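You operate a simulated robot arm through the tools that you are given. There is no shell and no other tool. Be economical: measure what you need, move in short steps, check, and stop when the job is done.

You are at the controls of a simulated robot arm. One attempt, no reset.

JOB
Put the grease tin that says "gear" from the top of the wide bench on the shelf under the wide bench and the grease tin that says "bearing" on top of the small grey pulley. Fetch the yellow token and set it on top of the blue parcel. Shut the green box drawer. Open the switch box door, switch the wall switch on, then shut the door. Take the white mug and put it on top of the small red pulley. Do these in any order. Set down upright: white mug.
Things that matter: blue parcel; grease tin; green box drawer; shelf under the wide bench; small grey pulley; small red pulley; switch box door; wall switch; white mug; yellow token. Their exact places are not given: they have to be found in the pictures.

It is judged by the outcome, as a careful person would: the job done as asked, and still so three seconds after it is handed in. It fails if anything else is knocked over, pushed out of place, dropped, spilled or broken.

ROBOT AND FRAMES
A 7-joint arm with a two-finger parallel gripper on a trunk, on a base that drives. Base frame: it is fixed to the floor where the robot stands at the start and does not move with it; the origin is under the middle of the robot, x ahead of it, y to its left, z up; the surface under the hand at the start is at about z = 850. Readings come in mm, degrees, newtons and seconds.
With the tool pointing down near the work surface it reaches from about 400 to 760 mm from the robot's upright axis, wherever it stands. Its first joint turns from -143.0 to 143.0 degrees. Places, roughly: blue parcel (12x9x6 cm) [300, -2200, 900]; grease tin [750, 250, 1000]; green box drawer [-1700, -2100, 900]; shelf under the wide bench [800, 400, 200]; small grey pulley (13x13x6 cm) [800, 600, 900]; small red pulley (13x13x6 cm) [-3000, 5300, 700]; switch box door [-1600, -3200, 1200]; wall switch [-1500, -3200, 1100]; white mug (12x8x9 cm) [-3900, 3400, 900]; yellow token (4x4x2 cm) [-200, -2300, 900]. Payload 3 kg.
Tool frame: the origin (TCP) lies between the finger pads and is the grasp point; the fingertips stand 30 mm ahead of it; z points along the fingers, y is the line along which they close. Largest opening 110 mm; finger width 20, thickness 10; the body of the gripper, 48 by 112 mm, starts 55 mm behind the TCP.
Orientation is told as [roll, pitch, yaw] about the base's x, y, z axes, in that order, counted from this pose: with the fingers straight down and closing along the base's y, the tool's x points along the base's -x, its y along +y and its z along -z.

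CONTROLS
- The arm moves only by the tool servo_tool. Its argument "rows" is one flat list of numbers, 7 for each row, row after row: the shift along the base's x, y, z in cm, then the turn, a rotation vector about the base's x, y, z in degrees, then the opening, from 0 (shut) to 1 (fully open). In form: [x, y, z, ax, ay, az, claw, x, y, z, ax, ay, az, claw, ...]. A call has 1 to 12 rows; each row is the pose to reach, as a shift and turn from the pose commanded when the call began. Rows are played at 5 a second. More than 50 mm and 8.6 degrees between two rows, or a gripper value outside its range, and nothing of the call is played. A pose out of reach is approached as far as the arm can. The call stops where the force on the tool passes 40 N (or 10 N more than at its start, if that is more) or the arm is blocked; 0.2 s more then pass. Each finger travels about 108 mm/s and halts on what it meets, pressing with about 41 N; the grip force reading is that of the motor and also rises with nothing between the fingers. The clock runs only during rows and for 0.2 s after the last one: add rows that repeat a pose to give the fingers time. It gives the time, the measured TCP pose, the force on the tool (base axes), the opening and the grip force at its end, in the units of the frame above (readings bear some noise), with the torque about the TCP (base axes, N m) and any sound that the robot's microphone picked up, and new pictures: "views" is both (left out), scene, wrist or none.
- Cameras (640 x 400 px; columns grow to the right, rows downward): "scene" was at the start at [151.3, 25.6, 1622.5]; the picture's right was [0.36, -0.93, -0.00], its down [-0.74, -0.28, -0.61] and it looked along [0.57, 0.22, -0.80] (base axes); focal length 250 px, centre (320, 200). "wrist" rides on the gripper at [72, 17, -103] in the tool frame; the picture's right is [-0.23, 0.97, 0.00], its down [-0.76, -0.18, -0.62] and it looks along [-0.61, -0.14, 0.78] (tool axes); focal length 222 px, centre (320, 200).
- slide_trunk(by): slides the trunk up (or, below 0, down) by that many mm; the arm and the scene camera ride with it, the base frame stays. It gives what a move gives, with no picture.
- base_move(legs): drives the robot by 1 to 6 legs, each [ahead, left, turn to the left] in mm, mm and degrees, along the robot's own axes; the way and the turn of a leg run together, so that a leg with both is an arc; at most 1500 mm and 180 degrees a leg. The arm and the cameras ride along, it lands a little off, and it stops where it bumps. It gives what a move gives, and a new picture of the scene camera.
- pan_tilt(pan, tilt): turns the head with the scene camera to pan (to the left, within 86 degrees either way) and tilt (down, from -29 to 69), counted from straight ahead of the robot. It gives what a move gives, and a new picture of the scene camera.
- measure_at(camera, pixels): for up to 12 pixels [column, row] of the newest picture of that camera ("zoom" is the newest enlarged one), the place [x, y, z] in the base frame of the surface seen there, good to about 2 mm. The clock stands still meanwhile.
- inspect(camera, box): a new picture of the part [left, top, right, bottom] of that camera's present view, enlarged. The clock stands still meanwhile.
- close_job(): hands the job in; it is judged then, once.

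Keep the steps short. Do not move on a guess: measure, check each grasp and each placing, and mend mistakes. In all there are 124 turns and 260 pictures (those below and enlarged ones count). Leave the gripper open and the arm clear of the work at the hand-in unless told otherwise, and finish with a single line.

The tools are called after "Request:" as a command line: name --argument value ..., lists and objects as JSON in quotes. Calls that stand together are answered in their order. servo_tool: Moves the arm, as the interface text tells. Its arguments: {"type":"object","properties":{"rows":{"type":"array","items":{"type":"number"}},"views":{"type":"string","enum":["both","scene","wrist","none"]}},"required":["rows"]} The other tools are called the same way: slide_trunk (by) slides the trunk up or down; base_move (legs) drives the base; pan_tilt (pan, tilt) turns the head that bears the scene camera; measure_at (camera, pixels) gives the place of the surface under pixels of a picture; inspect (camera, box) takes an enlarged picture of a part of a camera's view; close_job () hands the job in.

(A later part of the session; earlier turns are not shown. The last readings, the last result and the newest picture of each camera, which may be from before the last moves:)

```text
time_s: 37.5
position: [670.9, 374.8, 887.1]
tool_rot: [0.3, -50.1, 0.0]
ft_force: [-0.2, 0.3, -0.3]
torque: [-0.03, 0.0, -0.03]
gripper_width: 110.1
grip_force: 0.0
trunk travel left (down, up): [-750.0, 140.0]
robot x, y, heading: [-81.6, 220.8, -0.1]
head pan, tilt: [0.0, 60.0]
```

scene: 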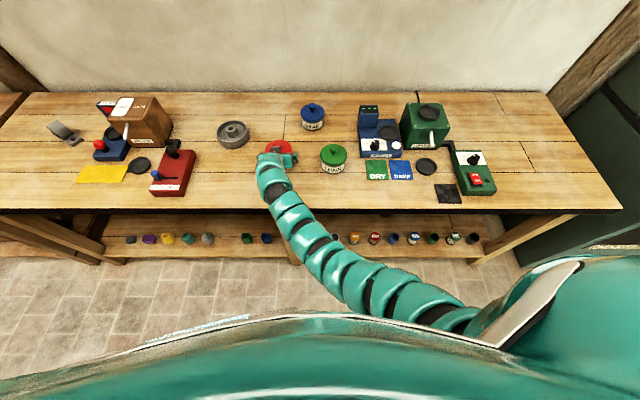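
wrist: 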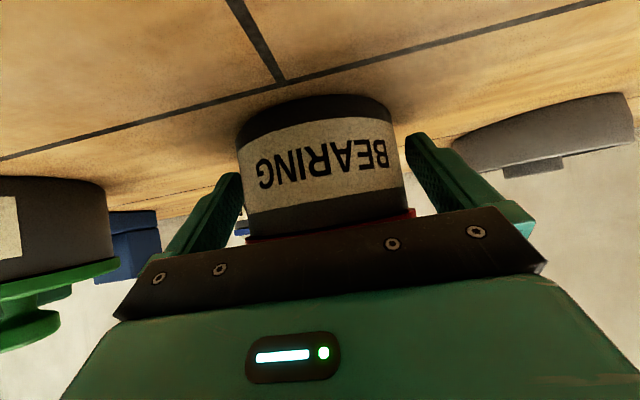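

No contact. Close on the body and lift a little.

Request:
servo_tool --rows '[0, 0, 0, 0, 0, 0, 0.6, 0, 0, 0, 0, 0, 0, 0.6, 0, 0, 0, 0, 0, 0, 0.6, 0, 0, 3, 0, 0, 0, 0.6, 0, 0, 6, 0, 0, 0, 0.6, 0, 0, 8, 0, 0, 0, 0.6]'

```text
time_s: 38.9
position: [673.4, 374.6, 965.2]
tool_rot: [0.2, -49.7, -0.1]
ft_force: [-0.3, 0.4, -9.6]
torque: [-0.02, 0.05, 0.03]
gripper_width: 90.8
grip_force: 41.0
trunk travel left (down, up): [-750.0, 140.0]
robot x, y, heading: [-81.7, 223.5, 0.2]
head pan, tilt: [0.0, 60.0]
```

scene: 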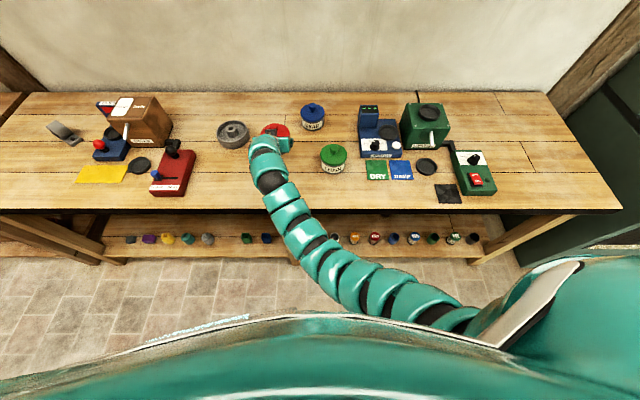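
wrist: 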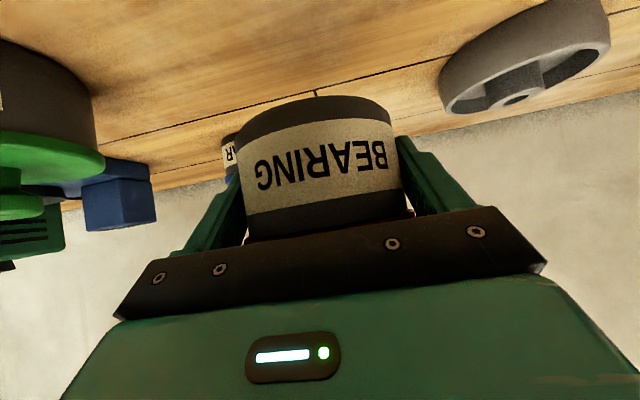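

Whole tin lifted (9.6 N). Drive ahead 117, left 196 to bring it over the grey pulley.

Request:
base_move --legs '[[0, 196, 0], [117, 0, 0]]'

Request:
inspect --camera "scene" --box '[200, 80, 360, 180]'

Request:
inspect --camera "wrist" --box '[200, 40, 456, 200]'

```text
time_s: 41.3
position: [792.5, 566.8, 963.5]
tool_rot: [0.2, -49.8, -0.2]
ft_force: [0.0, 0.6, -11.1]
torque: [-0.03, 0.08, -0.01]
gripper_width: 90.8
grip_force: 41.0
trunk travel left (down, up): [-750.0, 140.0]
robot x, y, heading: [37.0, 419.3, -0.2]
head pan, tilt: [0.0, 60.0]
```

scene: 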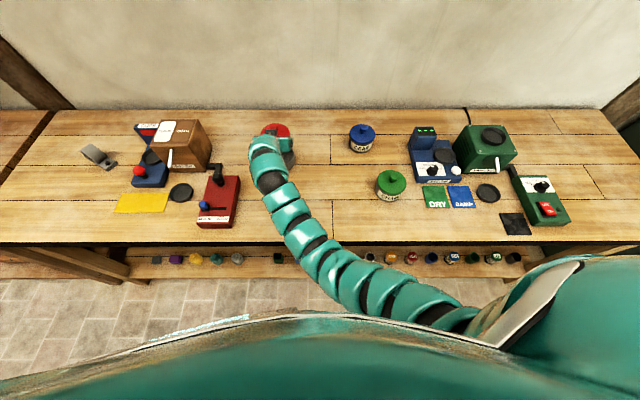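

```text
4.00 times, centred on (280, 130) of scene
```

zoom: 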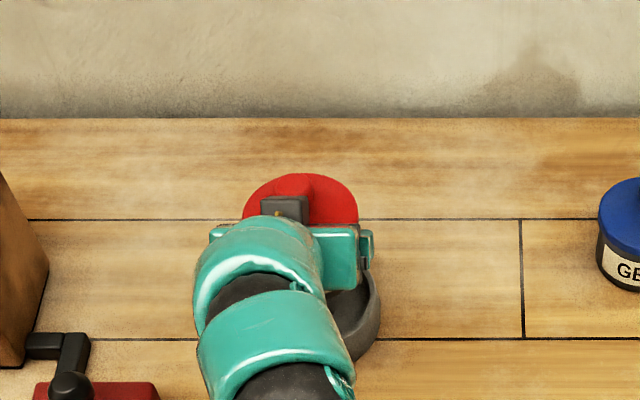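

```text
2.50 times, centred on (328, 120) of wrist
```

zoom: 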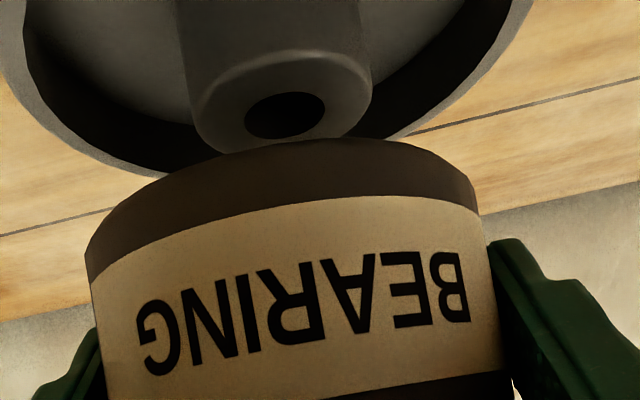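

Request:
measure_at --camera "zoom" --pixels '[[215, 110], [365, 95], [280, 62], [285, 70], [230, 145], [290, 165], [290, 150], [110, 250], [460, 190]]'

```text
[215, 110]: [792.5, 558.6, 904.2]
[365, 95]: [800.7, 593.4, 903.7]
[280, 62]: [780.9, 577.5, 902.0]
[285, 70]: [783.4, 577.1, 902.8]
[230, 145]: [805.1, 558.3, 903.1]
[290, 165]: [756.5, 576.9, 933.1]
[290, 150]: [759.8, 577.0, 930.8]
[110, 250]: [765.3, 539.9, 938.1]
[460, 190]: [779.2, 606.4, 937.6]
```

Hub centre ≈(800,574.5), top 903; tin centre ≈(802,567). Shift −2,+7.5 mm then lower to bottom 903.

Request:
servo_tool --rows '[-0.2, 0.75, 0, 0, 0, 0, 0.6, -0.2, 0.75, -1, 0, 0, 0, 0.6, -0.2, 0.75, -1.8, 0, 0, 0, 0.6, -0.2, 0.75, -2.2, 0, 0, 0, 0.6, -0.2, 0.75, -2.4, 0, 0, 0, 0.6, -0.2, 0.75, -2.4, 0, 0, 0, 0.6]' --views "wrist"

```text
time_s: 42.7
position: [790.0, 575.6, 942.1]
tool_rot: [0.1, -50.0, -0.1]
ft_force: [-0.4, 0.0, -9.5]
torque: [-0.02, 0.07, -0.02]
gripper_width: 90.8
grip_force: 41.3
trunk travel left (down, up): [-750.0, 140.0]
robot x, y, heading: [34.4, 414.9, -0.3]
head pan, tilt: [0.0, 60.0]
```

wrist: 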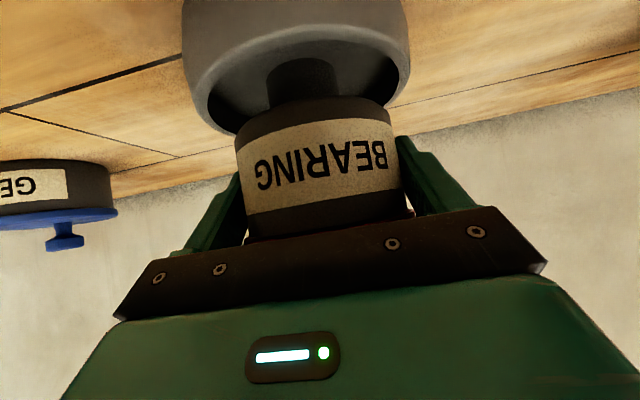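

Still carrying the weight; lower by millimetres.

Request:
servo_tool --rows '[0, 0, -0.15, 0, 0, 0, 0.6, 0, 0, -0.3, 0, 0, 0, 0.6, 0, 0, -0.4, 0, 0, 0, 0.6, 0, 0, -0.4, 0, 0, 0, 0.6]' --views "none"

```text
time_s: 43.7
position: [789.7, 573.1, 938.5]
tool_rot: [0.2, -50.0, -0.2]
ft_force: [0.6, 1.4, -6.3]
torque: [-0.06, 0.01, -0.01]
gripper_width: 90.7
grip_force: 40.3
trunk travel left (down, up): [-750.0, 140.0]
robot x, y, heading: [37.7, 416.8, -0.2]
head pan, tilt: [0.0, 60.0]
```

Contact is starting (6.3 N). A touch lower then release and withdraw along the tool axis.

Request:
servo_tool --rows '[0, 0, -0.1, 0, 0, 0, 0.6, 0, 0, -0.15, 0, 0, 0, 0.6, 0, 0, -0.15, 0, 0, 0, 0.6]' --views "wrist"

```text
time_s: 44.5
position: [789.0, 573.7, 938.6]
tool_rot: [0.4, -50.1, -0.3]
ft_force: [4.7, 2.0, 3.4]
torque: [-0.01, 0.02, 0.04]
gripper_width: 90.8
grip_force: 40.9
trunk travel left (down, up): [-750.0, 140.0]
robot x, y, heading: [37.5, 419.9, -0.2]
head pan, tilt: [0.0, 60.0]
```

wrist: 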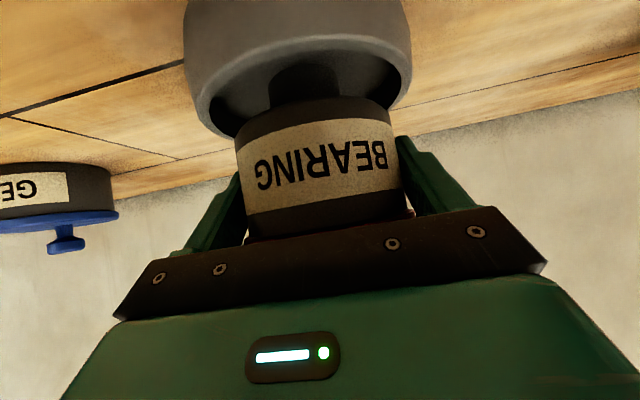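

Request:
servo_tool --rows '[0, 0, 0, 0, 0, 0, 0.86, 0, 0, 0, 0, 0, 0, 1, 0, 0, 0, 0, 0, 0, 1, -3, 0, 2.5, 0, 0, 0, 1, -6.5, 0, 5.4, 0, 0, 0, 1, -10, 0, 8.3, 0, 0, 0, 1]'

```text
time_s: 45.9
position: [688.1, 575.0, 1020.7]
tool_rot: [0.3, -50.0, -0.2]
ft_force: [-0.3, -0.1, -0.1]
torque: [-0.02, -0.01, -0.03]
gripper_width: 110.1
grip_force: 0.1
trunk travel left (down, up): [-750.0, 140.0]
robot x, y, heading: [33.4, 422.9, -0.4]
head pan, tilt: [0.0, 60.0]
```

scene: 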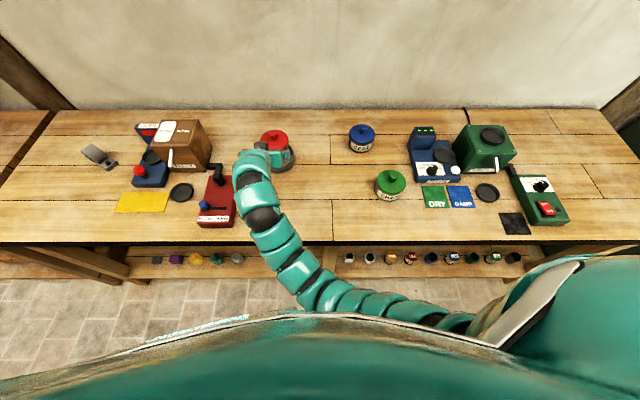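
wrist: 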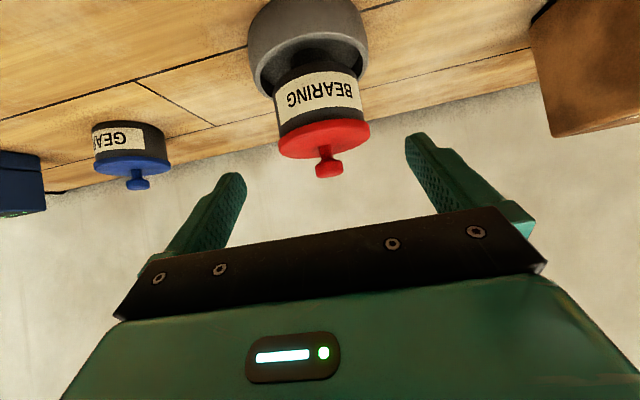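

Bearing tin stands on the pulley. Now the blue GEAR tin: measure it in the scene view (361,138).

Request:
inspect --camera "scene" --box '[337, 120, 385, 160]'

Request:
measure_at --camera "zoom" --pixels '[[150, 150], [465, 150], [300, 80], [300, 255], [300, 300], [300, 370], [300, 345], [150, 260], [470, 260]]'

Request:
measure_at --camera "wrist" --pixels '[[97, 165], [168, 160], [130, 130], [131, 158], [131, 150]]'

```text
10.00 times, centred on (361, 140) of scene
```

zoom: 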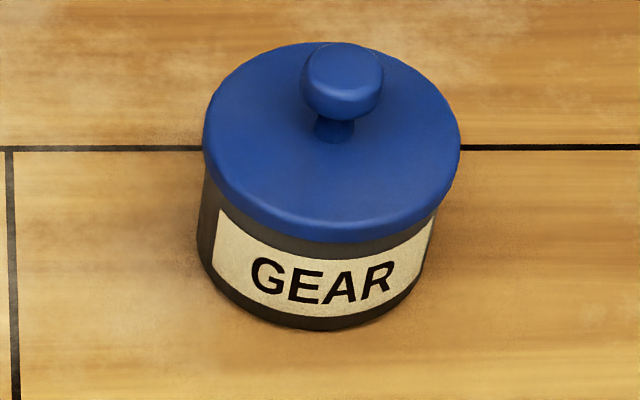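

```text
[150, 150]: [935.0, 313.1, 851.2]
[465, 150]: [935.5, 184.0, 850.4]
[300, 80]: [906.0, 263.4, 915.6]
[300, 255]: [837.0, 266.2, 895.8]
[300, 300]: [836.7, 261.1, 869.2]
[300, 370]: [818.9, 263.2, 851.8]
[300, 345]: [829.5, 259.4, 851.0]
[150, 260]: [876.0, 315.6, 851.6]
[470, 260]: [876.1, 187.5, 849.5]
```

```text
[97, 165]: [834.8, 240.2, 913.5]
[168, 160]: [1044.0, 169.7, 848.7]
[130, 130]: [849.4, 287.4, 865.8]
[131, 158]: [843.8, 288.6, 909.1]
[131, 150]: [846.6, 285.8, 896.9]
```

Request:
measure_at --camera "zoom" --pixels '[[212, 135], [454, 135], [335, 215], [260, 60], [335, 130], [250, 200], [420, 200], [335, 310], [340, 60]]'

```text
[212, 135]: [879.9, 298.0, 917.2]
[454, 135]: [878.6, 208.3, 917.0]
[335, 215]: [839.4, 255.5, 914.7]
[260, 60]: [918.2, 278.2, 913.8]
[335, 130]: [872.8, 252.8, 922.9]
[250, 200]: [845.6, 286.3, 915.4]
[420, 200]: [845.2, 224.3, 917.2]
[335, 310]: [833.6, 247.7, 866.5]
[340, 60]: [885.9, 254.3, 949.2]
```

Blue tin centre ≈(881.5,253.5). Drive right 321, ahead 84 to stand before it.

Request:
base_move --legs '[[0, -321, 0], [84, 0, 0]]'

Request:
inspect --camera "wrist" --box '[200, 0, 456, 200]'

```text
time_s: 48.7
position: [772.7, 255.3, 1018.9]
tool_rot: [0.1, -49.9, -0.4]
ft_force: [0.5, -0.7, -0.8]
torque: [-0.01, 0.01, -0.02]
gripper_width: 109.9
grip_force: 0.0
trunk travel left (down, up): [-750.0, 140.0]
robot x, y, heading: [120.1, 100.4, -0.1]
head pan, tilt: [0.0, 60.0]
```

scene: 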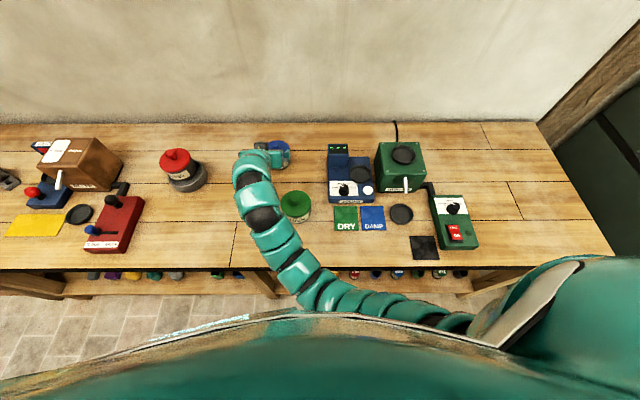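

```text
2.00 times, centred on (328, 100) of wrist
```

zoom: 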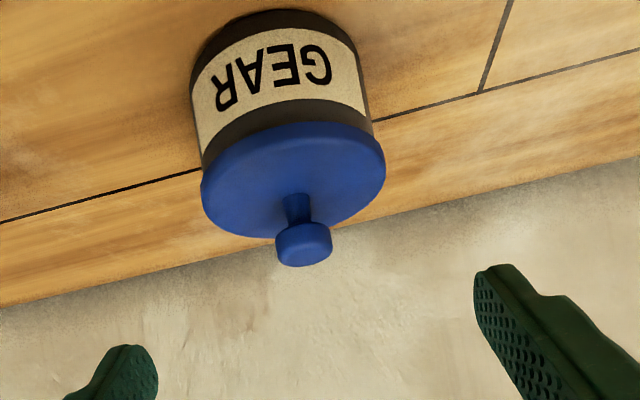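

Approach along the tool axis to (872,253.5,887).

Request:
servo_tool --rows '[1, -0.1, -3, 0, 0, 0, 1, 2.2, -0.15, -6.6, 0, 0, 0, 1, 5, -0.15, -9.0, 0, 0, 0, 1, 8, -0.15, -11.6, 0, 0, 0, 1, 9.9, -0.15, -13.2, 0, 0, 0, 1, 9.9, -0.15, -13.2, 0, 0, 0, 1]'

```text
time_s: 50.1
position: [870.4, 255.7, 888.6]
tool_rot: [0.1, -49.9, -0.4]
ft_force: [0.0, 0.8, 0.4]
torque: [-0.04, -0.02, -0.03]
gripper_width: 110.1
grip_force: 0.1
trunk travel left (down, up): [-750.0, 140.0]
robot x, y, heading: [121.3, 97.2, -0.1]
head pan, tilt: [0.0, 60.0]
```

scene: 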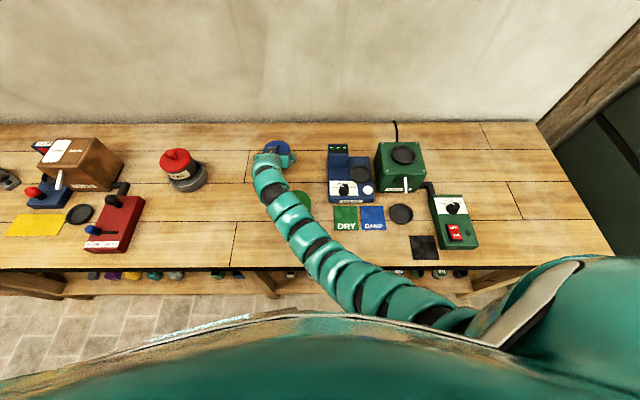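
wrist: 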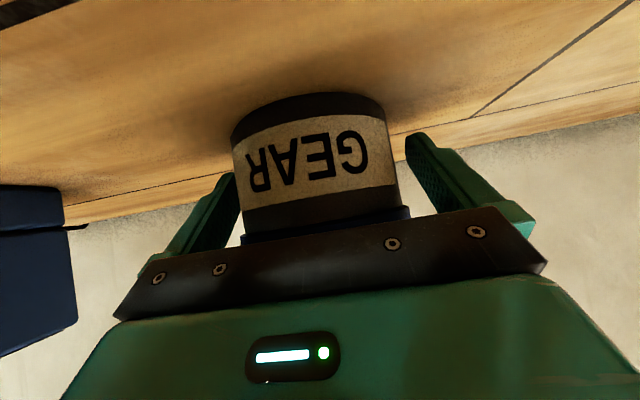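

Request:
servo_tool --rows '[0, 0, 0, 0, 0, 0, 0.6, 0, 0, 0, 0, 0, 0, 0.6, 0, 0, 0, 0, 0, 0, 0.6, 0, 0, 3, 0, 0, 0, 0.6, 0, 0, 7, 0, 0, 0, 0.6, 0, 0, 10, 0, 0, 0, 0.6]' --views "wrist"

Request:
pan_tilt --pan 20 --tilt 45

```text
time_s: 51.5
position: [872.1, 253.4, 986.9]
tool_rot: [0.1, -49.7, -0.2]
ft_force: [0.1, -0.4, -10.1]
torque: [0.0, 0.08, -0.02]
gripper_width: 91.5
grip_force: 40.7
trunk travel left (down, up): [-750.0, 140.0]
robot x, y, heading: [119.0, 99.0, -0.3]
head pan, tilt: [0.0, 60.0]
heard: snap
```

wrist: 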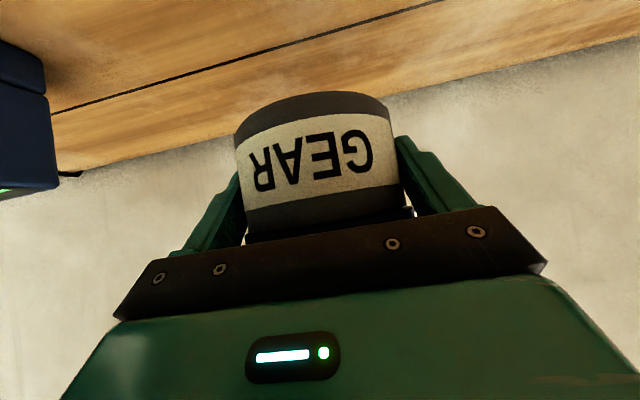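

```text
time_s: 52.3
position: [871.8, 254.5, 986.3]
tool_rot: [0.2, -49.9, -0.2]
ft_force: [-1.1, 0.0, -10.6]
torque: [0.03, 0.06, 0.01]
gripper_width: 91.5
grip_force: 41.1
trunk travel left (down, up): [-750.0, 140.0]
robot x, y, heading: [118.1, 96.3, -0.1]
head pan, tilt: [20.0, 45.0]
```

scene: 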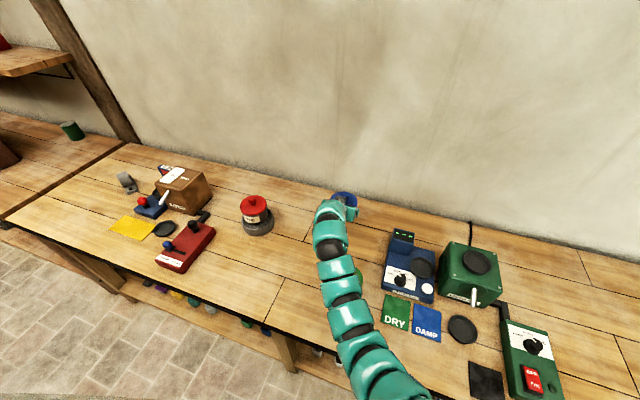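

Another snap — I check whether the blue lid is still seated.

Request:
inspect --camera "scene" --box '[310, 175, 374, 215]'

Request:
inspect --camera "wrist" --box '[220, 180, 430, 260]'

Request:
measure_at --camera "scene" --pixels '[[347, 193], [352, 197], [340, 194], [347, 199]]'

```text
10.00 times, centred on (342, 195) of scene
```

zoom: 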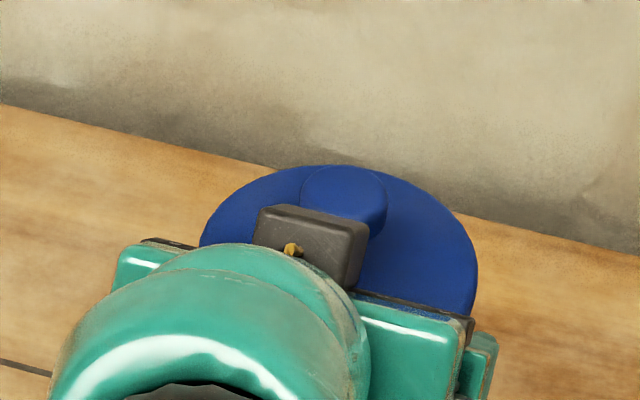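

```text
3.05 times, centred on (325, 220) of wrist
```

zoom: 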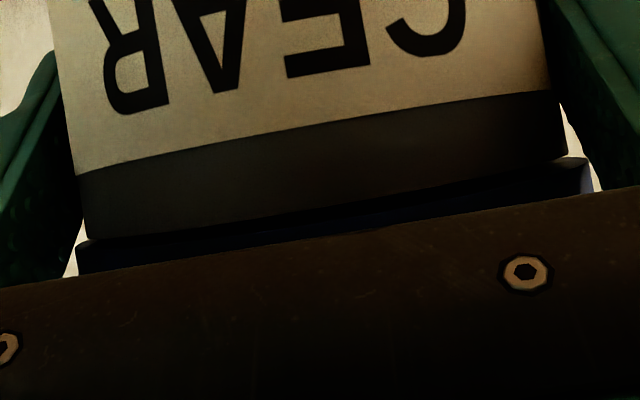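

```text
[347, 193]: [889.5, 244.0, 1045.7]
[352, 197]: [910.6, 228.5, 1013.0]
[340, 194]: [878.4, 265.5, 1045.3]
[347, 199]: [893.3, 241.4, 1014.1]
```

The lid still sits at the right height, but the snap suggests my fingers brushed its edge and unlatched it. I'll set the tin back down, press the lid home, and regrip slightly lower.

Request:
servo_tool --rows '[0, 0, -4, 0, 0, 0, 0.6, 0, 0, -7, 0, 0, 0, 0.6, 0, 0, -9, 0, 0, 0, 0.6, 0, 0, -9.7, 0, 0, 0, 0.6, 0, 0, -9.9, 0, 0, 0, 0.6, 0, 0, -9.9, 0, 0, 0, 0.6]' --views "none"

```text
time_s: 53.7
position: [870.5, 254.3, 889.7]
tool_rot: [0.3, -50.0, -0.3]
ft_force: [-0.3, -1.2, -2.5]
torque: [-0.33, 0.18, -0.02]
gripper_width: 91.7
grip_force: 40.8
trunk travel left (down, up): [-750.0, 140.0]
robot x, y, heading: [119.5, 99.7, -0.0]
head pan, tilt: [20.0, 45.0]
```

Request:
servo_tool --rows '[0, 0, -0.1, 0, 0, 0, 0.6, 0, 0, -0.1, 0, 0, 0, 0.9, 0, 0, -0.1, 0, 0, 0, 1, 0, 0, -0.1, 0, 0, 0, 1, -3, 0, 2.5, 0, 0, 0, 1, -6.5, 0, 5.4, 0, 0, 0, 1, -9, 0, 7.5, 0, 0, 0, 1]'

Request:
inspect --camera "wrist" --box '[220, 60, 420, 200]'

```text
time_s: 55.3
position: [779.7, 251.6, 964.7]
tool_rot: [0.3, -50.1, -0.5]
ft_force: [-0.3, -0.3, 0.0]
torque: [-0.01, 0.02, 0.01]
gripper_width: 110.1
grip_force: 0.0
trunk travel left (down, up): [-750.0, 140.0]
robot x, y, heading: [120.8, 96.6, -0.2]
head pan, tilt: [20.0, 45.0]
heard: snap
```

scene: 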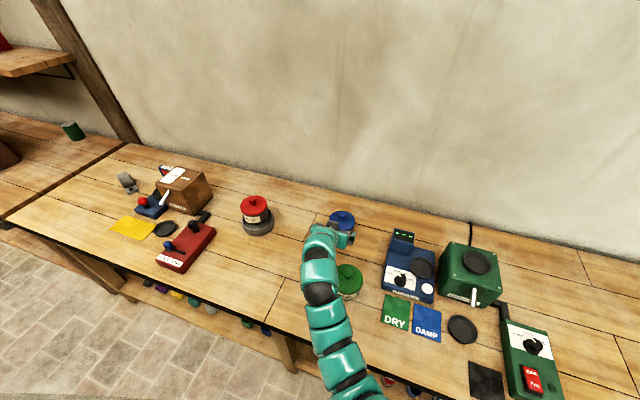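
wrist: 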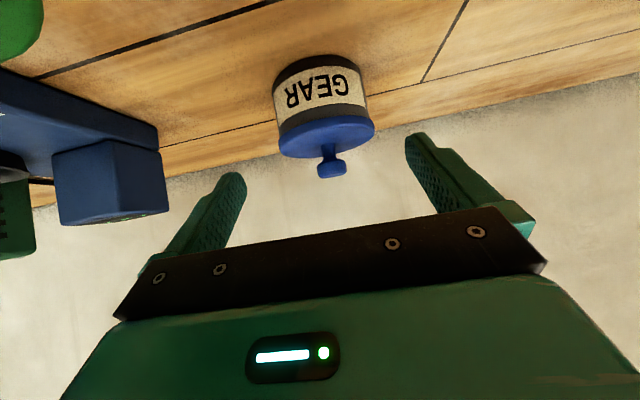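

```text
2.86 times, centred on (320, 130) of wrist
```

zoom: 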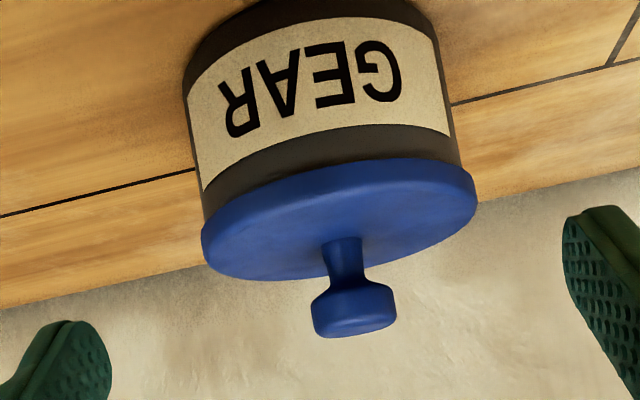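

Snap on release = lid latched again. Regrip 7 mm lower.

Request:
servo_tool --rows '[3, 0.1, -3.2, 0, 0, 0, 1, 6.2, 0.2, -5.9, 0, 0, 0, 1, 9.1, 0.2, -8.35, 0, 0, 0, 1, 9.1, 0.2, -8.35, 0, 0, 0, 1, 9.1, 0.2, -8.35, 0, 0, 0, 0.6, 9.1, 0.2, -8.35, 0, 0, 0, 0.6, 9.1, 0.2, -8.35, 0, 0, 0, 0.6]' --views "wrist"

```text
time_s: 56.9
position: [873.2, 254.8, 880.8]
tool_rot: [0.3, -50.0, -0.2]
ft_force: [-0.4, -2.5, 2.6]
torque: [-0.55, -0.25, -0.07]
gripper_width: 91.5
grip_force: 41.3
trunk travel left (down, up): [-750.0, 140.0]
robot x, y, heading: [120.8, 96.6, -0.6]
head pan, tilt: [20.0, 45.0]
```

wrist: 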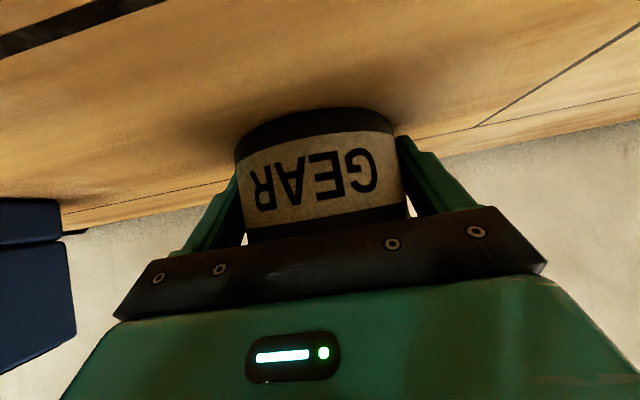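

No snap, gripped. Lift 10 cm.

Request:
servo_tool --rows '[0, 0, 2, 0, 0, 0, 0.6, 0, 0, 5, 0, 0, 0, 0.6, 0, 0, 9, 0, 0, 0, 0.6, 0, 0, 11, 0, 0, 0, 0.6]' --views "wrist"

```text
time_s: 57.9
position: [870.8, 255.9, 989.6]
tool_rot: [0.1, -49.8, -0.2]
ft_force: [0.0, 0.2, -10.8]
torque: [0.0, 0.05, 0.0]
gripper_width: 91.8
grip_force: 40.7
trunk travel left (down, up): [-750.0, 140.0]
robot x, y, heading: [120.1, 98.9, -0.6]
head pan, tilt: [20.0, 45.0]
```

wrist: 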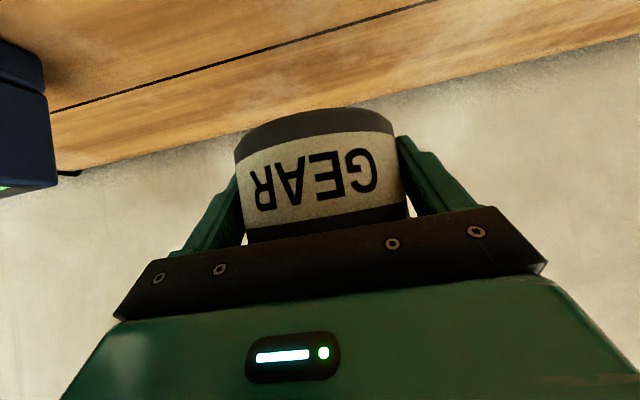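

Now back 520 and left 440 to face the shelf's free stretch.

Request:
base_move --legs '[[-520, 0, 0], [0, 440, 0]]'

Request:
slide_trunk --by -500

Request:
pan_tilt --pan 0 --tilt 40

```text
time_s: 63.3
position: [348.9, 707.8, 988.3]
tool_rot: [0.2, -49.9, 0.0]
ft_force: [-0.5, 0.6, -9.8]
torque: [-0.02, 0.04, 0.01]
gripper_width: 91.6
grip_force: 40.9
trunk travel left (down, up): [-750.0, 140.0]
robot x, y, heading: [-404.4, 546.1, 0.0]
head pan, tilt: [20.0, 45.0]
```

scene: 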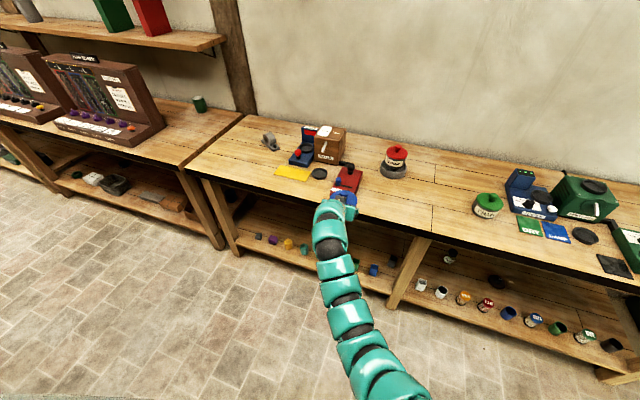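

```text
refused: -500 is not a number from -400 to 400
```

```text
time_s: 64.1
position: [349.6, 708.0, 989.0]
tool_rot: [0.2, -49.8, 0.0]
ft_force: [-0.7, 1.0, -10.1]
torque: [0.0, 0.04, 0.0]
gripper_width: 91.5
grip_force: 41.3
trunk travel left (down, up): [-750.0, 140.0]
robot x, y, heading: [-402.5, 545.8, 0.1]
head pan, tilt: [0.0, 40.0]
```

scene: 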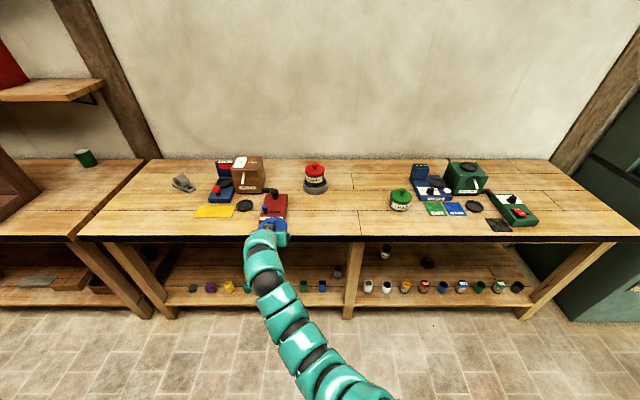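

Request:
slide_trunk --by -400

Request:
pan_tilt --pan 0 --tilt 40

```text
time_s: 67.9
position: [348.0, 708.5, 588.5]
tool_rot: [0.2, -49.9, 0.0]
ft_force: [-0.8, -0.1, -10.5]
torque: [-0.03, 0.08, 0.03]
gripper_width: 91.8
grip_force: 40.8
trunk travel left (down, up): [-350.0, 540.0]
robot x, y, heading: [-405.6, 545.6, 0.0]
head pan, tilt: [0.0, 40.0]
```

```text
time_s: 68.5
position: [348.2, 708.2, 589.4]
tool_rot: [0.2, -49.9, 0.1]
ft_force: [-0.1, 0.4, -9.9]
torque: [0.0, 0.04, 0.0]
gripper_width: 91.7
grip_force: 40.8
trunk travel left (down, up): [-350.0, 540.0]
robot x, y, heading: [-404.2, 544.9, -0.2]
head pan, tilt: [0.0, 40.0]
```

scene: 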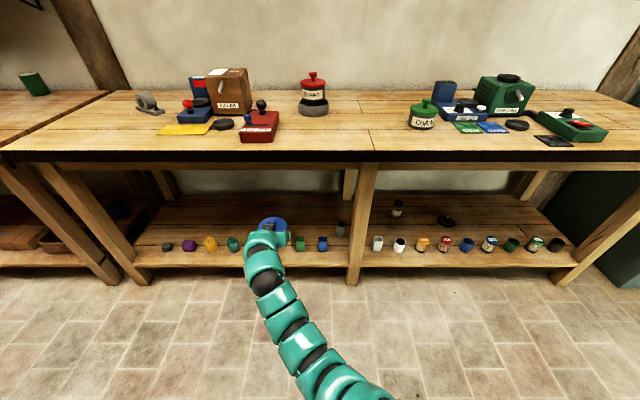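

Request:
measure_at --camera "scene" --pixels '[[167, 247], [189, 245], [210, 244], [232, 244], [300, 244], [322, 244], [341, 229], [220, 225], [305, 215], [300, 265], [210, 262], [350, 262]]'

Request:
inspect --camera "scene" --box '[140, 180, 360, 280]'

```text
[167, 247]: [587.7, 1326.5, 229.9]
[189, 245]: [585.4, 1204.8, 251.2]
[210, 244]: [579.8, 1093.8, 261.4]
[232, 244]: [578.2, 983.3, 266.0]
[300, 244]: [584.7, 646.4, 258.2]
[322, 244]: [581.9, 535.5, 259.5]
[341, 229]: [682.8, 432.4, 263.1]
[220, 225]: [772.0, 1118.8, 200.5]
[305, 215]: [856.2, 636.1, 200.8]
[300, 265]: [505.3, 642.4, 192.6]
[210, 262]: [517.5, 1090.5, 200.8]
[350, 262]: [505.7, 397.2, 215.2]
```

```text
2.91 times, centred on (250, 230) of scene
```

zoom: 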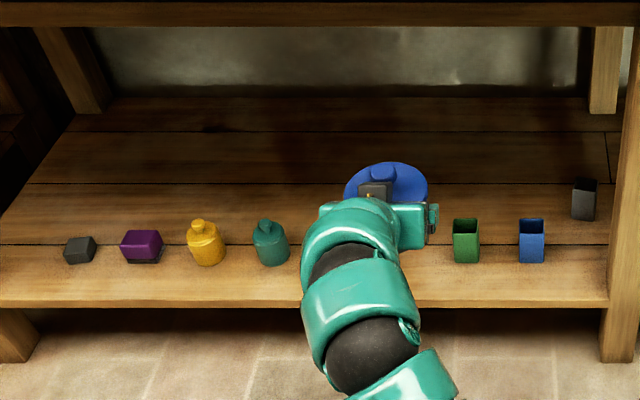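

Free gap between grey pot (y≈870) and green pot (y≈646): centre y≈758. Shift left 50 and lower the trunk 340, then look.

Request:
base_move --legs '[[0, 50, 0]]'

Request:
slide_trunk --by -335

Request:
pan_tilt --pan 15 --tilt 35

Request:
inspect --camera "wrist" --box '[0, 0, 640, 400]'

```text
time_s: 69.5
position: [347.9, 757.5, 589.1]
tool_rot: [0.2, -49.9, 0.0]
ft_force: [-0.1, -0.6, -8.9]
torque: [-0.05, 0.04, 0.0]
gripper_width: 91.7
grip_force: 40.8
trunk travel left (down, up): [-350.0, 540.0]
robot x, y, heading: [-403.5, 595.2, -0.0]
head pan, tilt: [0.0, 40.0]
```

scene: 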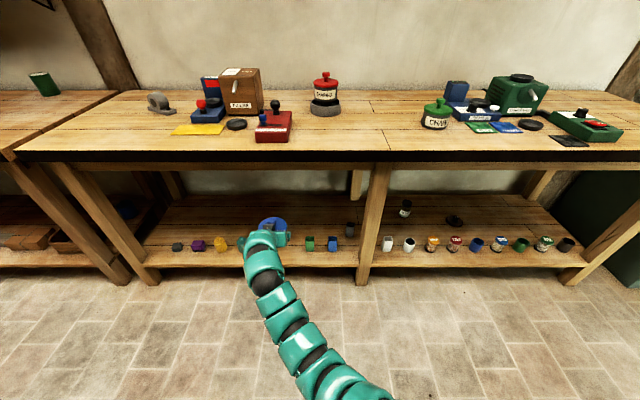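

```text
time_s: 72.8
position: [348.8, 758.1, 254.2]
tool_rot: [0.2, -49.9, 0.0]
ft_force: [0.8, -0.1, -9.5]
torque: [0.0, 0.04, 0.01]
gripper_width: 91.5
grip_force: 41.1
trunk travel left (down, up): [-15.0, 875.0]
robot x, y, heading: [-403.1, 596.0, 0.2]
head pan, tilt: [0.0, 40.0]
```

```text
time_s: 73.5
position: [348.4, 758.0, 254.1]
tool_rot: [0.3, -49.9, 0.1]
ft_force: [-0.3, 0.6, -9.7]
torque: [0.0, 0.04, 0.0]
gripper_width: 91.6
grip_force: 41.2
trunk travel left (down, up): [-15.0, 875.0]
robot x, y, heading: [-405.6, 597.5, -0.1]
head pan, tilt: [15.0, 35.0]
```

scene: 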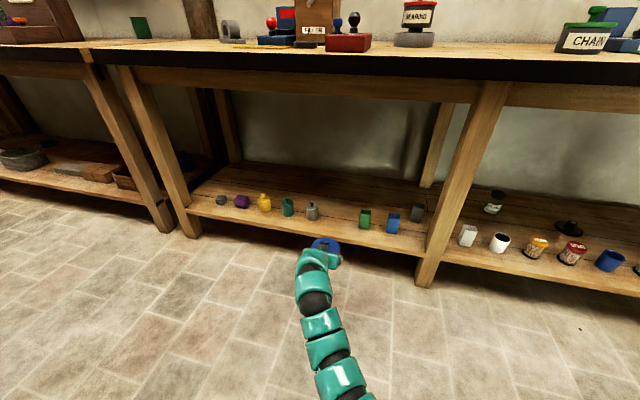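

```text
1.00 times, centred on (320, 200) of wrist (not enlarged: the box is as wide or as high as the picture)
```

zoom: 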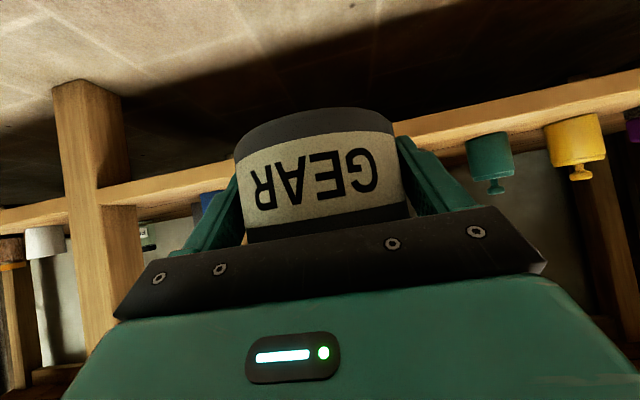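

Now the gap is clear: grey pot at (312,211), green at (365,219). Measure both edges.

Request:
inspect --camera "scene" --box '[280, 185, 408, 265]'

Request:
measure_at --camera "zoom" --pixels '[[190, 130], [170, 130], [135, 130], [402, 170], [420, 170], [445, 170], [280, 180], [280, 220], [300, 110], [270, 240], [350, 225]]'

```text
5.00 times, centred on (344, 225) of scene
```

zoom: 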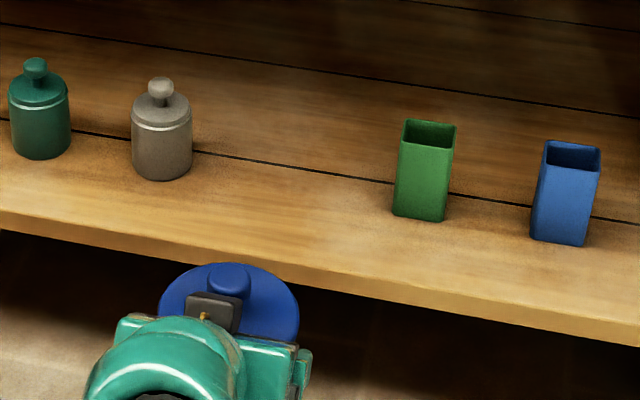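

```text
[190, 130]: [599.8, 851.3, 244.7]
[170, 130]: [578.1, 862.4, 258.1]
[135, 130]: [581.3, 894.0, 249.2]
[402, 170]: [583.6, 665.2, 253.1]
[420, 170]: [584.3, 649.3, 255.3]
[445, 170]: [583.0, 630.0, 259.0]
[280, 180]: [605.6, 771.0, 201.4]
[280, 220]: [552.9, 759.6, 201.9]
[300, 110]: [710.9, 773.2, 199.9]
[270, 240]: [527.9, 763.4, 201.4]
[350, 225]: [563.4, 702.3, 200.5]
```

Gap centre y=757.5; I'm at 758. Drive ahead 233.

Request:
base_move --legs '[[233, 0, 0]]'

Request:
inspect --camera "wrist" --box '[0, 0, 640, 400]'

```text
time_s: 75.3
position: [580.7, 757.0, 253.7]
tool_rot: [0.2, -50.0, -0.1]
ft_force: [0.4, 0.9, -9.6]
torque: [-0.03, 0.08, 0.02]
gripper_width: 91.7
grip_force: 41.1
trunk travel left (down, up): [-15.0, 875.0]
robot x, y, heading: [-166.3, 597.1, -0.1]
head pan, tilt: [15.0, 35.0]
```

scene: 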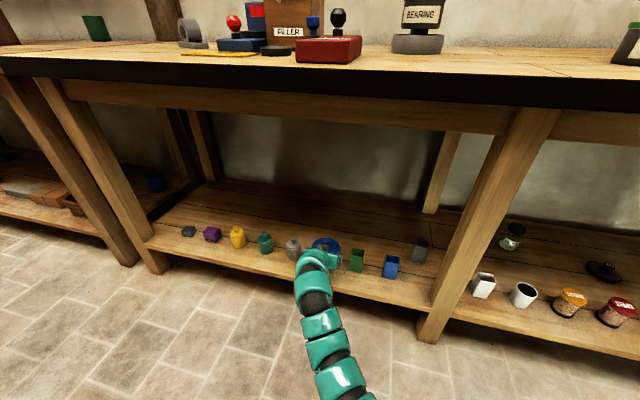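

```text
1.00 times, centred on (320, 200) of wrist (not enlarged: the box is as wide or as high as the picture)
```

zoom: 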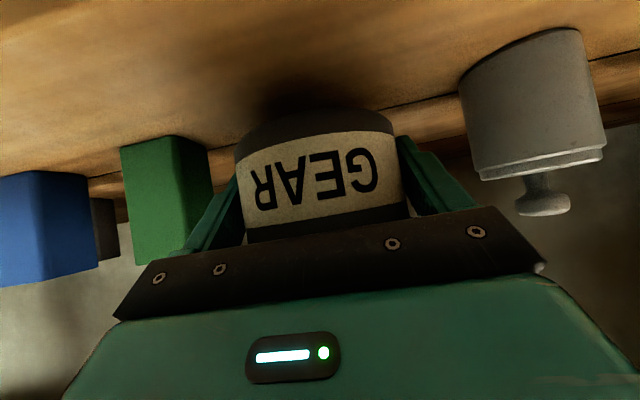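

Good, centred. Lower 22 mm with the arm toward the shelf.

Request:
servo_tool --rows '[0, 0, -1, 0, 0, 0, 0.6, 0, 0, -1.8, 0, 0, 0, 0.6, 0, 0, -2.1, 0, 0, 0, 0.6, 0, 0, -2.3, 0, 0, 0, 0.6, 0, 0, -2.4, 0, 0, 0, 0.6]' --views "wrist"

```text
time_s: 76.5
position: [583.2, 757.2, 231.1]
tool_rot: [0.3, -49.8, -0.1]
ft_force: [0.1, -0.3, -9.0]
torque: [-0.04, 0.08, 0.03]
gripper_width: 91.8
grip_force: 40.9
trunk travel left (down, up): [-15.0, 875.0]
robot x, y, heading: [-171.0, 597.5, -0.1]
head pan, tilt: [15.0, 35.0]
```

wrist: 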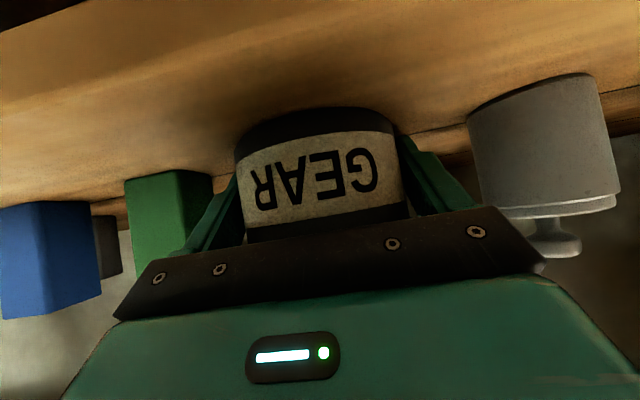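

Request:
servo_tool --rows '[0, 0, -0.1, 0, 0, 0, 0.6, 0, 0, -0.2, 0, 0, 0, 0.6, 0, 0, -0.2, 0, 0, 0, 0.6]' --views "none"

```text
time_s: 77.3
position: [582.0, 756.0, 229.4]
tool_rot: [0.3, -50.1, -0.2]
ft_force: [-0.7, 1.0, 2.5]
torque: [-0.51, 0.06, -0.01]
gripper_width: 91.5
grip_force: 40.7
trunk travel left (down, up): [-15.0, 875.0]
robot x, y, heading: [-169.4, 599.7, 0.0]
head pan, tilt: [15.0, 35.0]
```

Weight is on the shelf. Release and withdraw back/up.

Request:
servo_tool --rows '[0, 0, 0, 0, 0, 0, 0.9, 0, 0, 0, 0, 0, 0, 1, 0, 0, 0, 0, 0, 0, 1, -3, 0, 2.5, 0, 0, 0, 1, -6.5, 0, 5.4, 0, 0, 0, 1, -10, 0, 8.0, 0, 0, 0, 1]'

Request:
base_move --legs '[[-350, 0, 0]]'

Request:
inspect --camera "scene" --box '[240, 170, 400, 270]'

```text
time_s: 78.8
position: [559.1, 673.4, 406.9]
tool_rot: [11.0, -56.1, -19.0]
ft_force: [-0.4, 0.4, -0.8]
torque: [-0.01, -0.06, 0.02]
gripper_width: 110.1
grip_force: 0.1
trunk travel left (down, up): [-15.0, 875.0]
robot x, y, heading: [-171.7, 597.1, -0.2]
head pan, tilt: [15.0, 35.0]
stopped in row 6: the arm was blocked; the commanded pose is now the measured one
```

scene: 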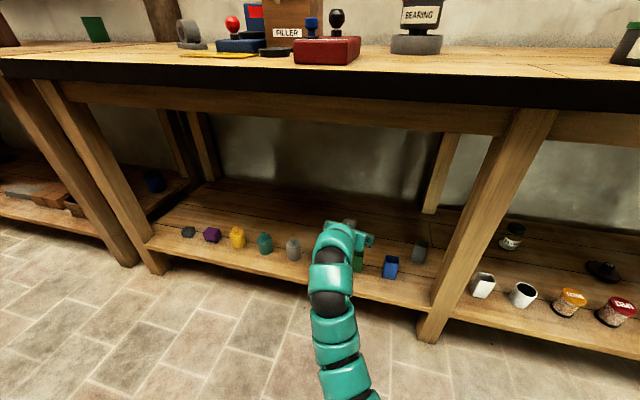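
wrist: 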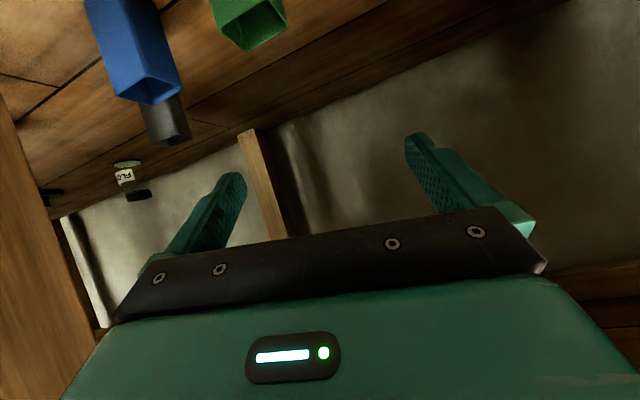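

```text
time_s: 81.1
position: [207.1, 671.0, 402.5]
tool_rot: [10.6, -55.7, -18.8]
ft_force: [1.1, -0.5, 0.9]
torque: [0.01, 0.01, -0.01]
gripper_width: 110.0
grip_force: 0.1
trunk travel left (down, up): [-15.0, 875.0]
robot x, y, heading: [-523.1, 601.3, -0.4]
head pan, tilt: [15.0, 35.0]
```

scene: 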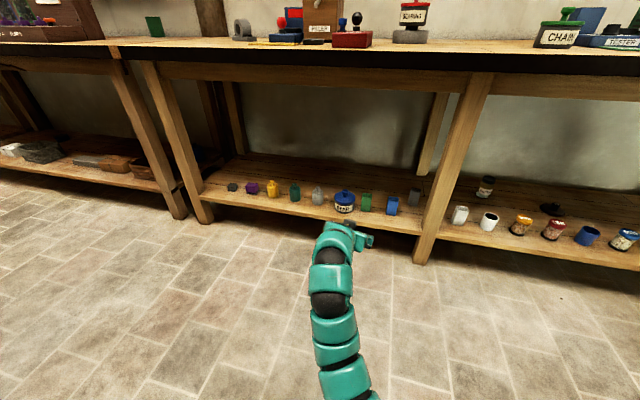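

```text
4.00 times, centred on (320, 220) of scene
```

zoom: 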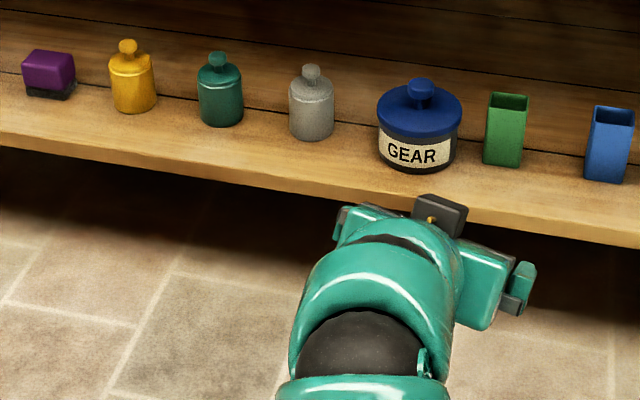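

The gear tin stands on the shelf and neighbours are untouched (the arm took a wide path while retreating, but hit nothing visible). Raise the trunk and return the arm to a compact, level pose.

Request:
slide_trunk --by 400

Request:
slide_trunk --by 400

Request:
pan_tilt --pan -80 --tilt 25

```text
time_s: 84.9
position: [205.3, 671.2, 803.2]
tool_rot: [10.7, -56.0, -19.0]
ft_force: [-0.7, 0.1, -0.3]
torque: [0.0, -0.01, 0.03]
gripper_width: 110.1
grip_force: 0.1
trunk travel left (down, up): [-415.0, 475.0]
robot x, y, heading: [-520.8, 599.1, -0.2]
head pan, tilt: [15.0, 35.0]
```

```text
time_s: 88.7
position: [204.8, 671.2, 1202.6]
tool_rot: [10.7, -56.0, -19.0]
ft_force: [0.1, -0.8, -0.1]
torque: [0.02, -0.03, 0.01]
gripper_width: 110.1
grip_force: 0.2
trunk travel left (down, up): [-815.0, 75.0]
robot x, y, heading: [-521.1, 600.1, -0.5]
head pan, tilt: [15.0, 35.0]
```

```text
time_s: 90.4
position: [204.7, 670.1, 1203.4]
tool_rot: [10.7, -56.1, -19.0]
ft_force: [-0.8, 0.2, 0.3]
torque: [-0.02, 0.02, 0.02]
gripper_width: 110.0
grip_force: 0.0
trunk travel left (down, up): [-815.0, 75.0]
robot x, y, heading: [-520.5, 600.7, -0.7]
head pan, tilt: [-80.0, 25.0]
```

scene: 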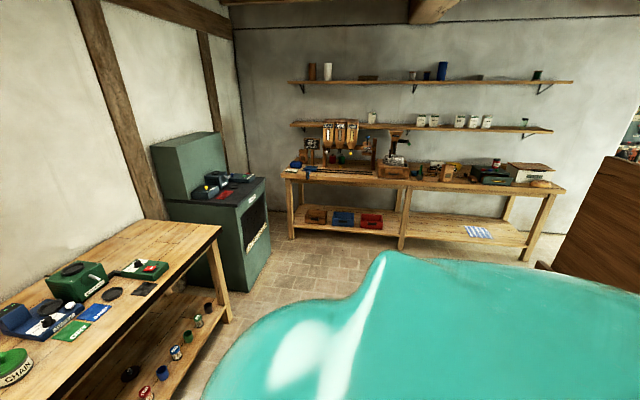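

I see a bench along the right wall. Measure its layout and floor obstacles.

Request:
measure_at --camera "scene" --pixels '[[290, 172], [563, 190], [405, 182], [290, 238], [525, 258], [330, 163], [260, 285], [215, 330], [600, 200], [545, 268], [380, 165], [600, 250]]'

Request:
inspect --camera "scene" --box '[270, 100, 590, 260]'

```text
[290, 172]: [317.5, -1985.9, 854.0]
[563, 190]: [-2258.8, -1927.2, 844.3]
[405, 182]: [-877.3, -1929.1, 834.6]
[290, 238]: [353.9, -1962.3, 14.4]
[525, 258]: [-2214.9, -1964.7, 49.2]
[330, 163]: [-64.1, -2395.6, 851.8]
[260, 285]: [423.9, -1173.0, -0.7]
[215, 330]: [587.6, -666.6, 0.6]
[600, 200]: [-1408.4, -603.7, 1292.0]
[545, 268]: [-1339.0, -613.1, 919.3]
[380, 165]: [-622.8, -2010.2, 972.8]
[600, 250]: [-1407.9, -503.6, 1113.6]
```

```text
2.00 times, centred on (430, 180) of scene
```

zoom: 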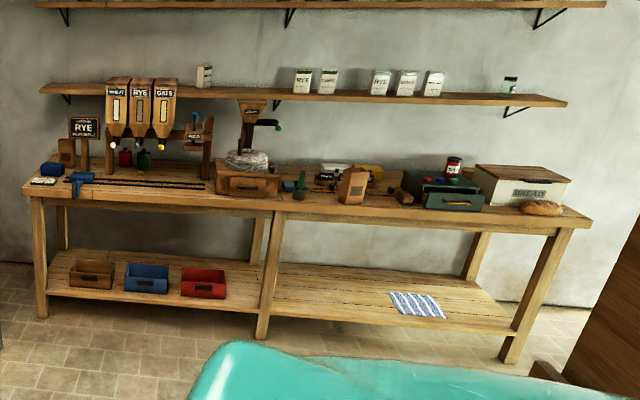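

Return the arm to its level pose (7 small steps).

Request:
servo_tool --rows '[-1.5, 1.1, 0, -0.1, 8.1, 1.7, 1, -3, 2.2, 0, -0.1, 16.2, 3.5, 1, -4.5, 3.4, 0, -0.2, 24.3, 5.2, 1, -6, 4.5, 0, -0.3, 32.4, 7, 1, -7.5, 5.7, 0, -0.4, 40.6, 8.7, 1, -9, 6.8, 0, -0.4, 48.7, 10.5, 1, -10.5, 8, 0, -0.5, 56.8, 12.2, 1]' --views "none"

Request:
pan_tilt --pan 0 --tilt 35

```text
time_s: 92.0
position: [97.6, 748.4, 1203.4]
tool_rot: [-0.1, -0.1, -0.3]
ft_force: [-0.2, 0.5, 0.4]
torque: [-0.01, -0.07, -0.04]
gripper_width: 109.9
grip_force: 0.0
out of reach, approached as far as the arm can: row 5, 6
trunk travel left (down, up): [-815.0, 75.0]
robot x, y, heading: [-523.4, 597.2, -0.5]
head pan, tilt: [-80.0, 25.0]
```

```text
time_s: 93.6
position: [100.7, 750.9, 1201.5]
tool_rot: [0.0, -0.1, 0.0]
ft_force: [0.0, -0.4, -1.0]
torque: [-0.02, -0.02, 0.02]
gripper_width: 109.7
grip_force: 0.1
trunk travel left (down, up): [-815.0, 75.0]
robot x, y, heading: [-521.4, 600.8, -0.6]
head pan, tilt: [0.0, 35.0]
```

scene: 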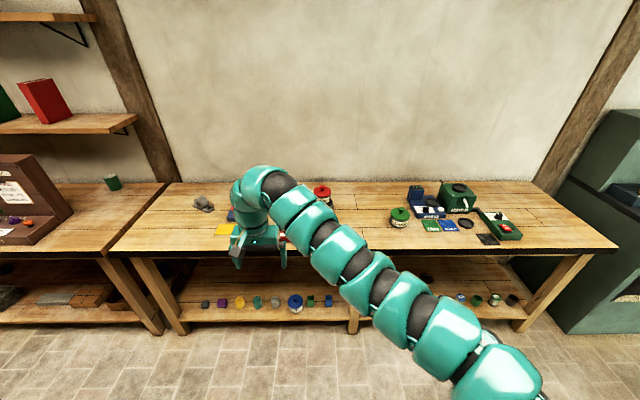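

Turn right 90° and drive toward the right bench.

Request:
base_move --legs '[[0, 0, -90], [1500, 0, 0], [250, 350, 0]]'

```text
time_s: 107.0
position: [-49.2, -1778.6, 1202.1]
tool_rot: [0.0, -0.1, -89.9]
ft_force: [-0.5, 0.5, -0.2]
torque: [-0.01, 0.05, -0.03]
gripper_width: 110.1
grip_force: 0.1
trunk travel left (down, up): [-815.0, 75.0]
robot x, y, heading: [-202.8, -1154.1, -90.6]
head pan, tilt: [0.0, 35.0]
```

scene: 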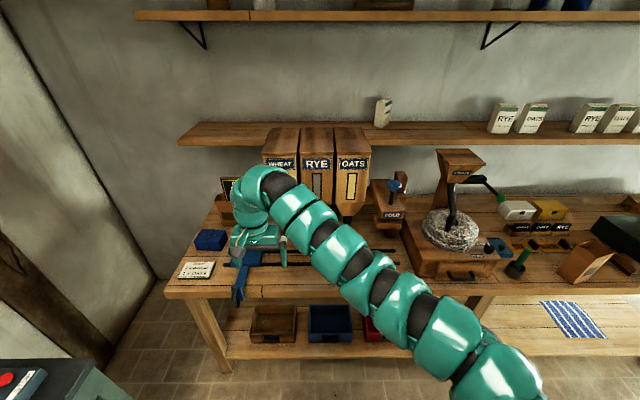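

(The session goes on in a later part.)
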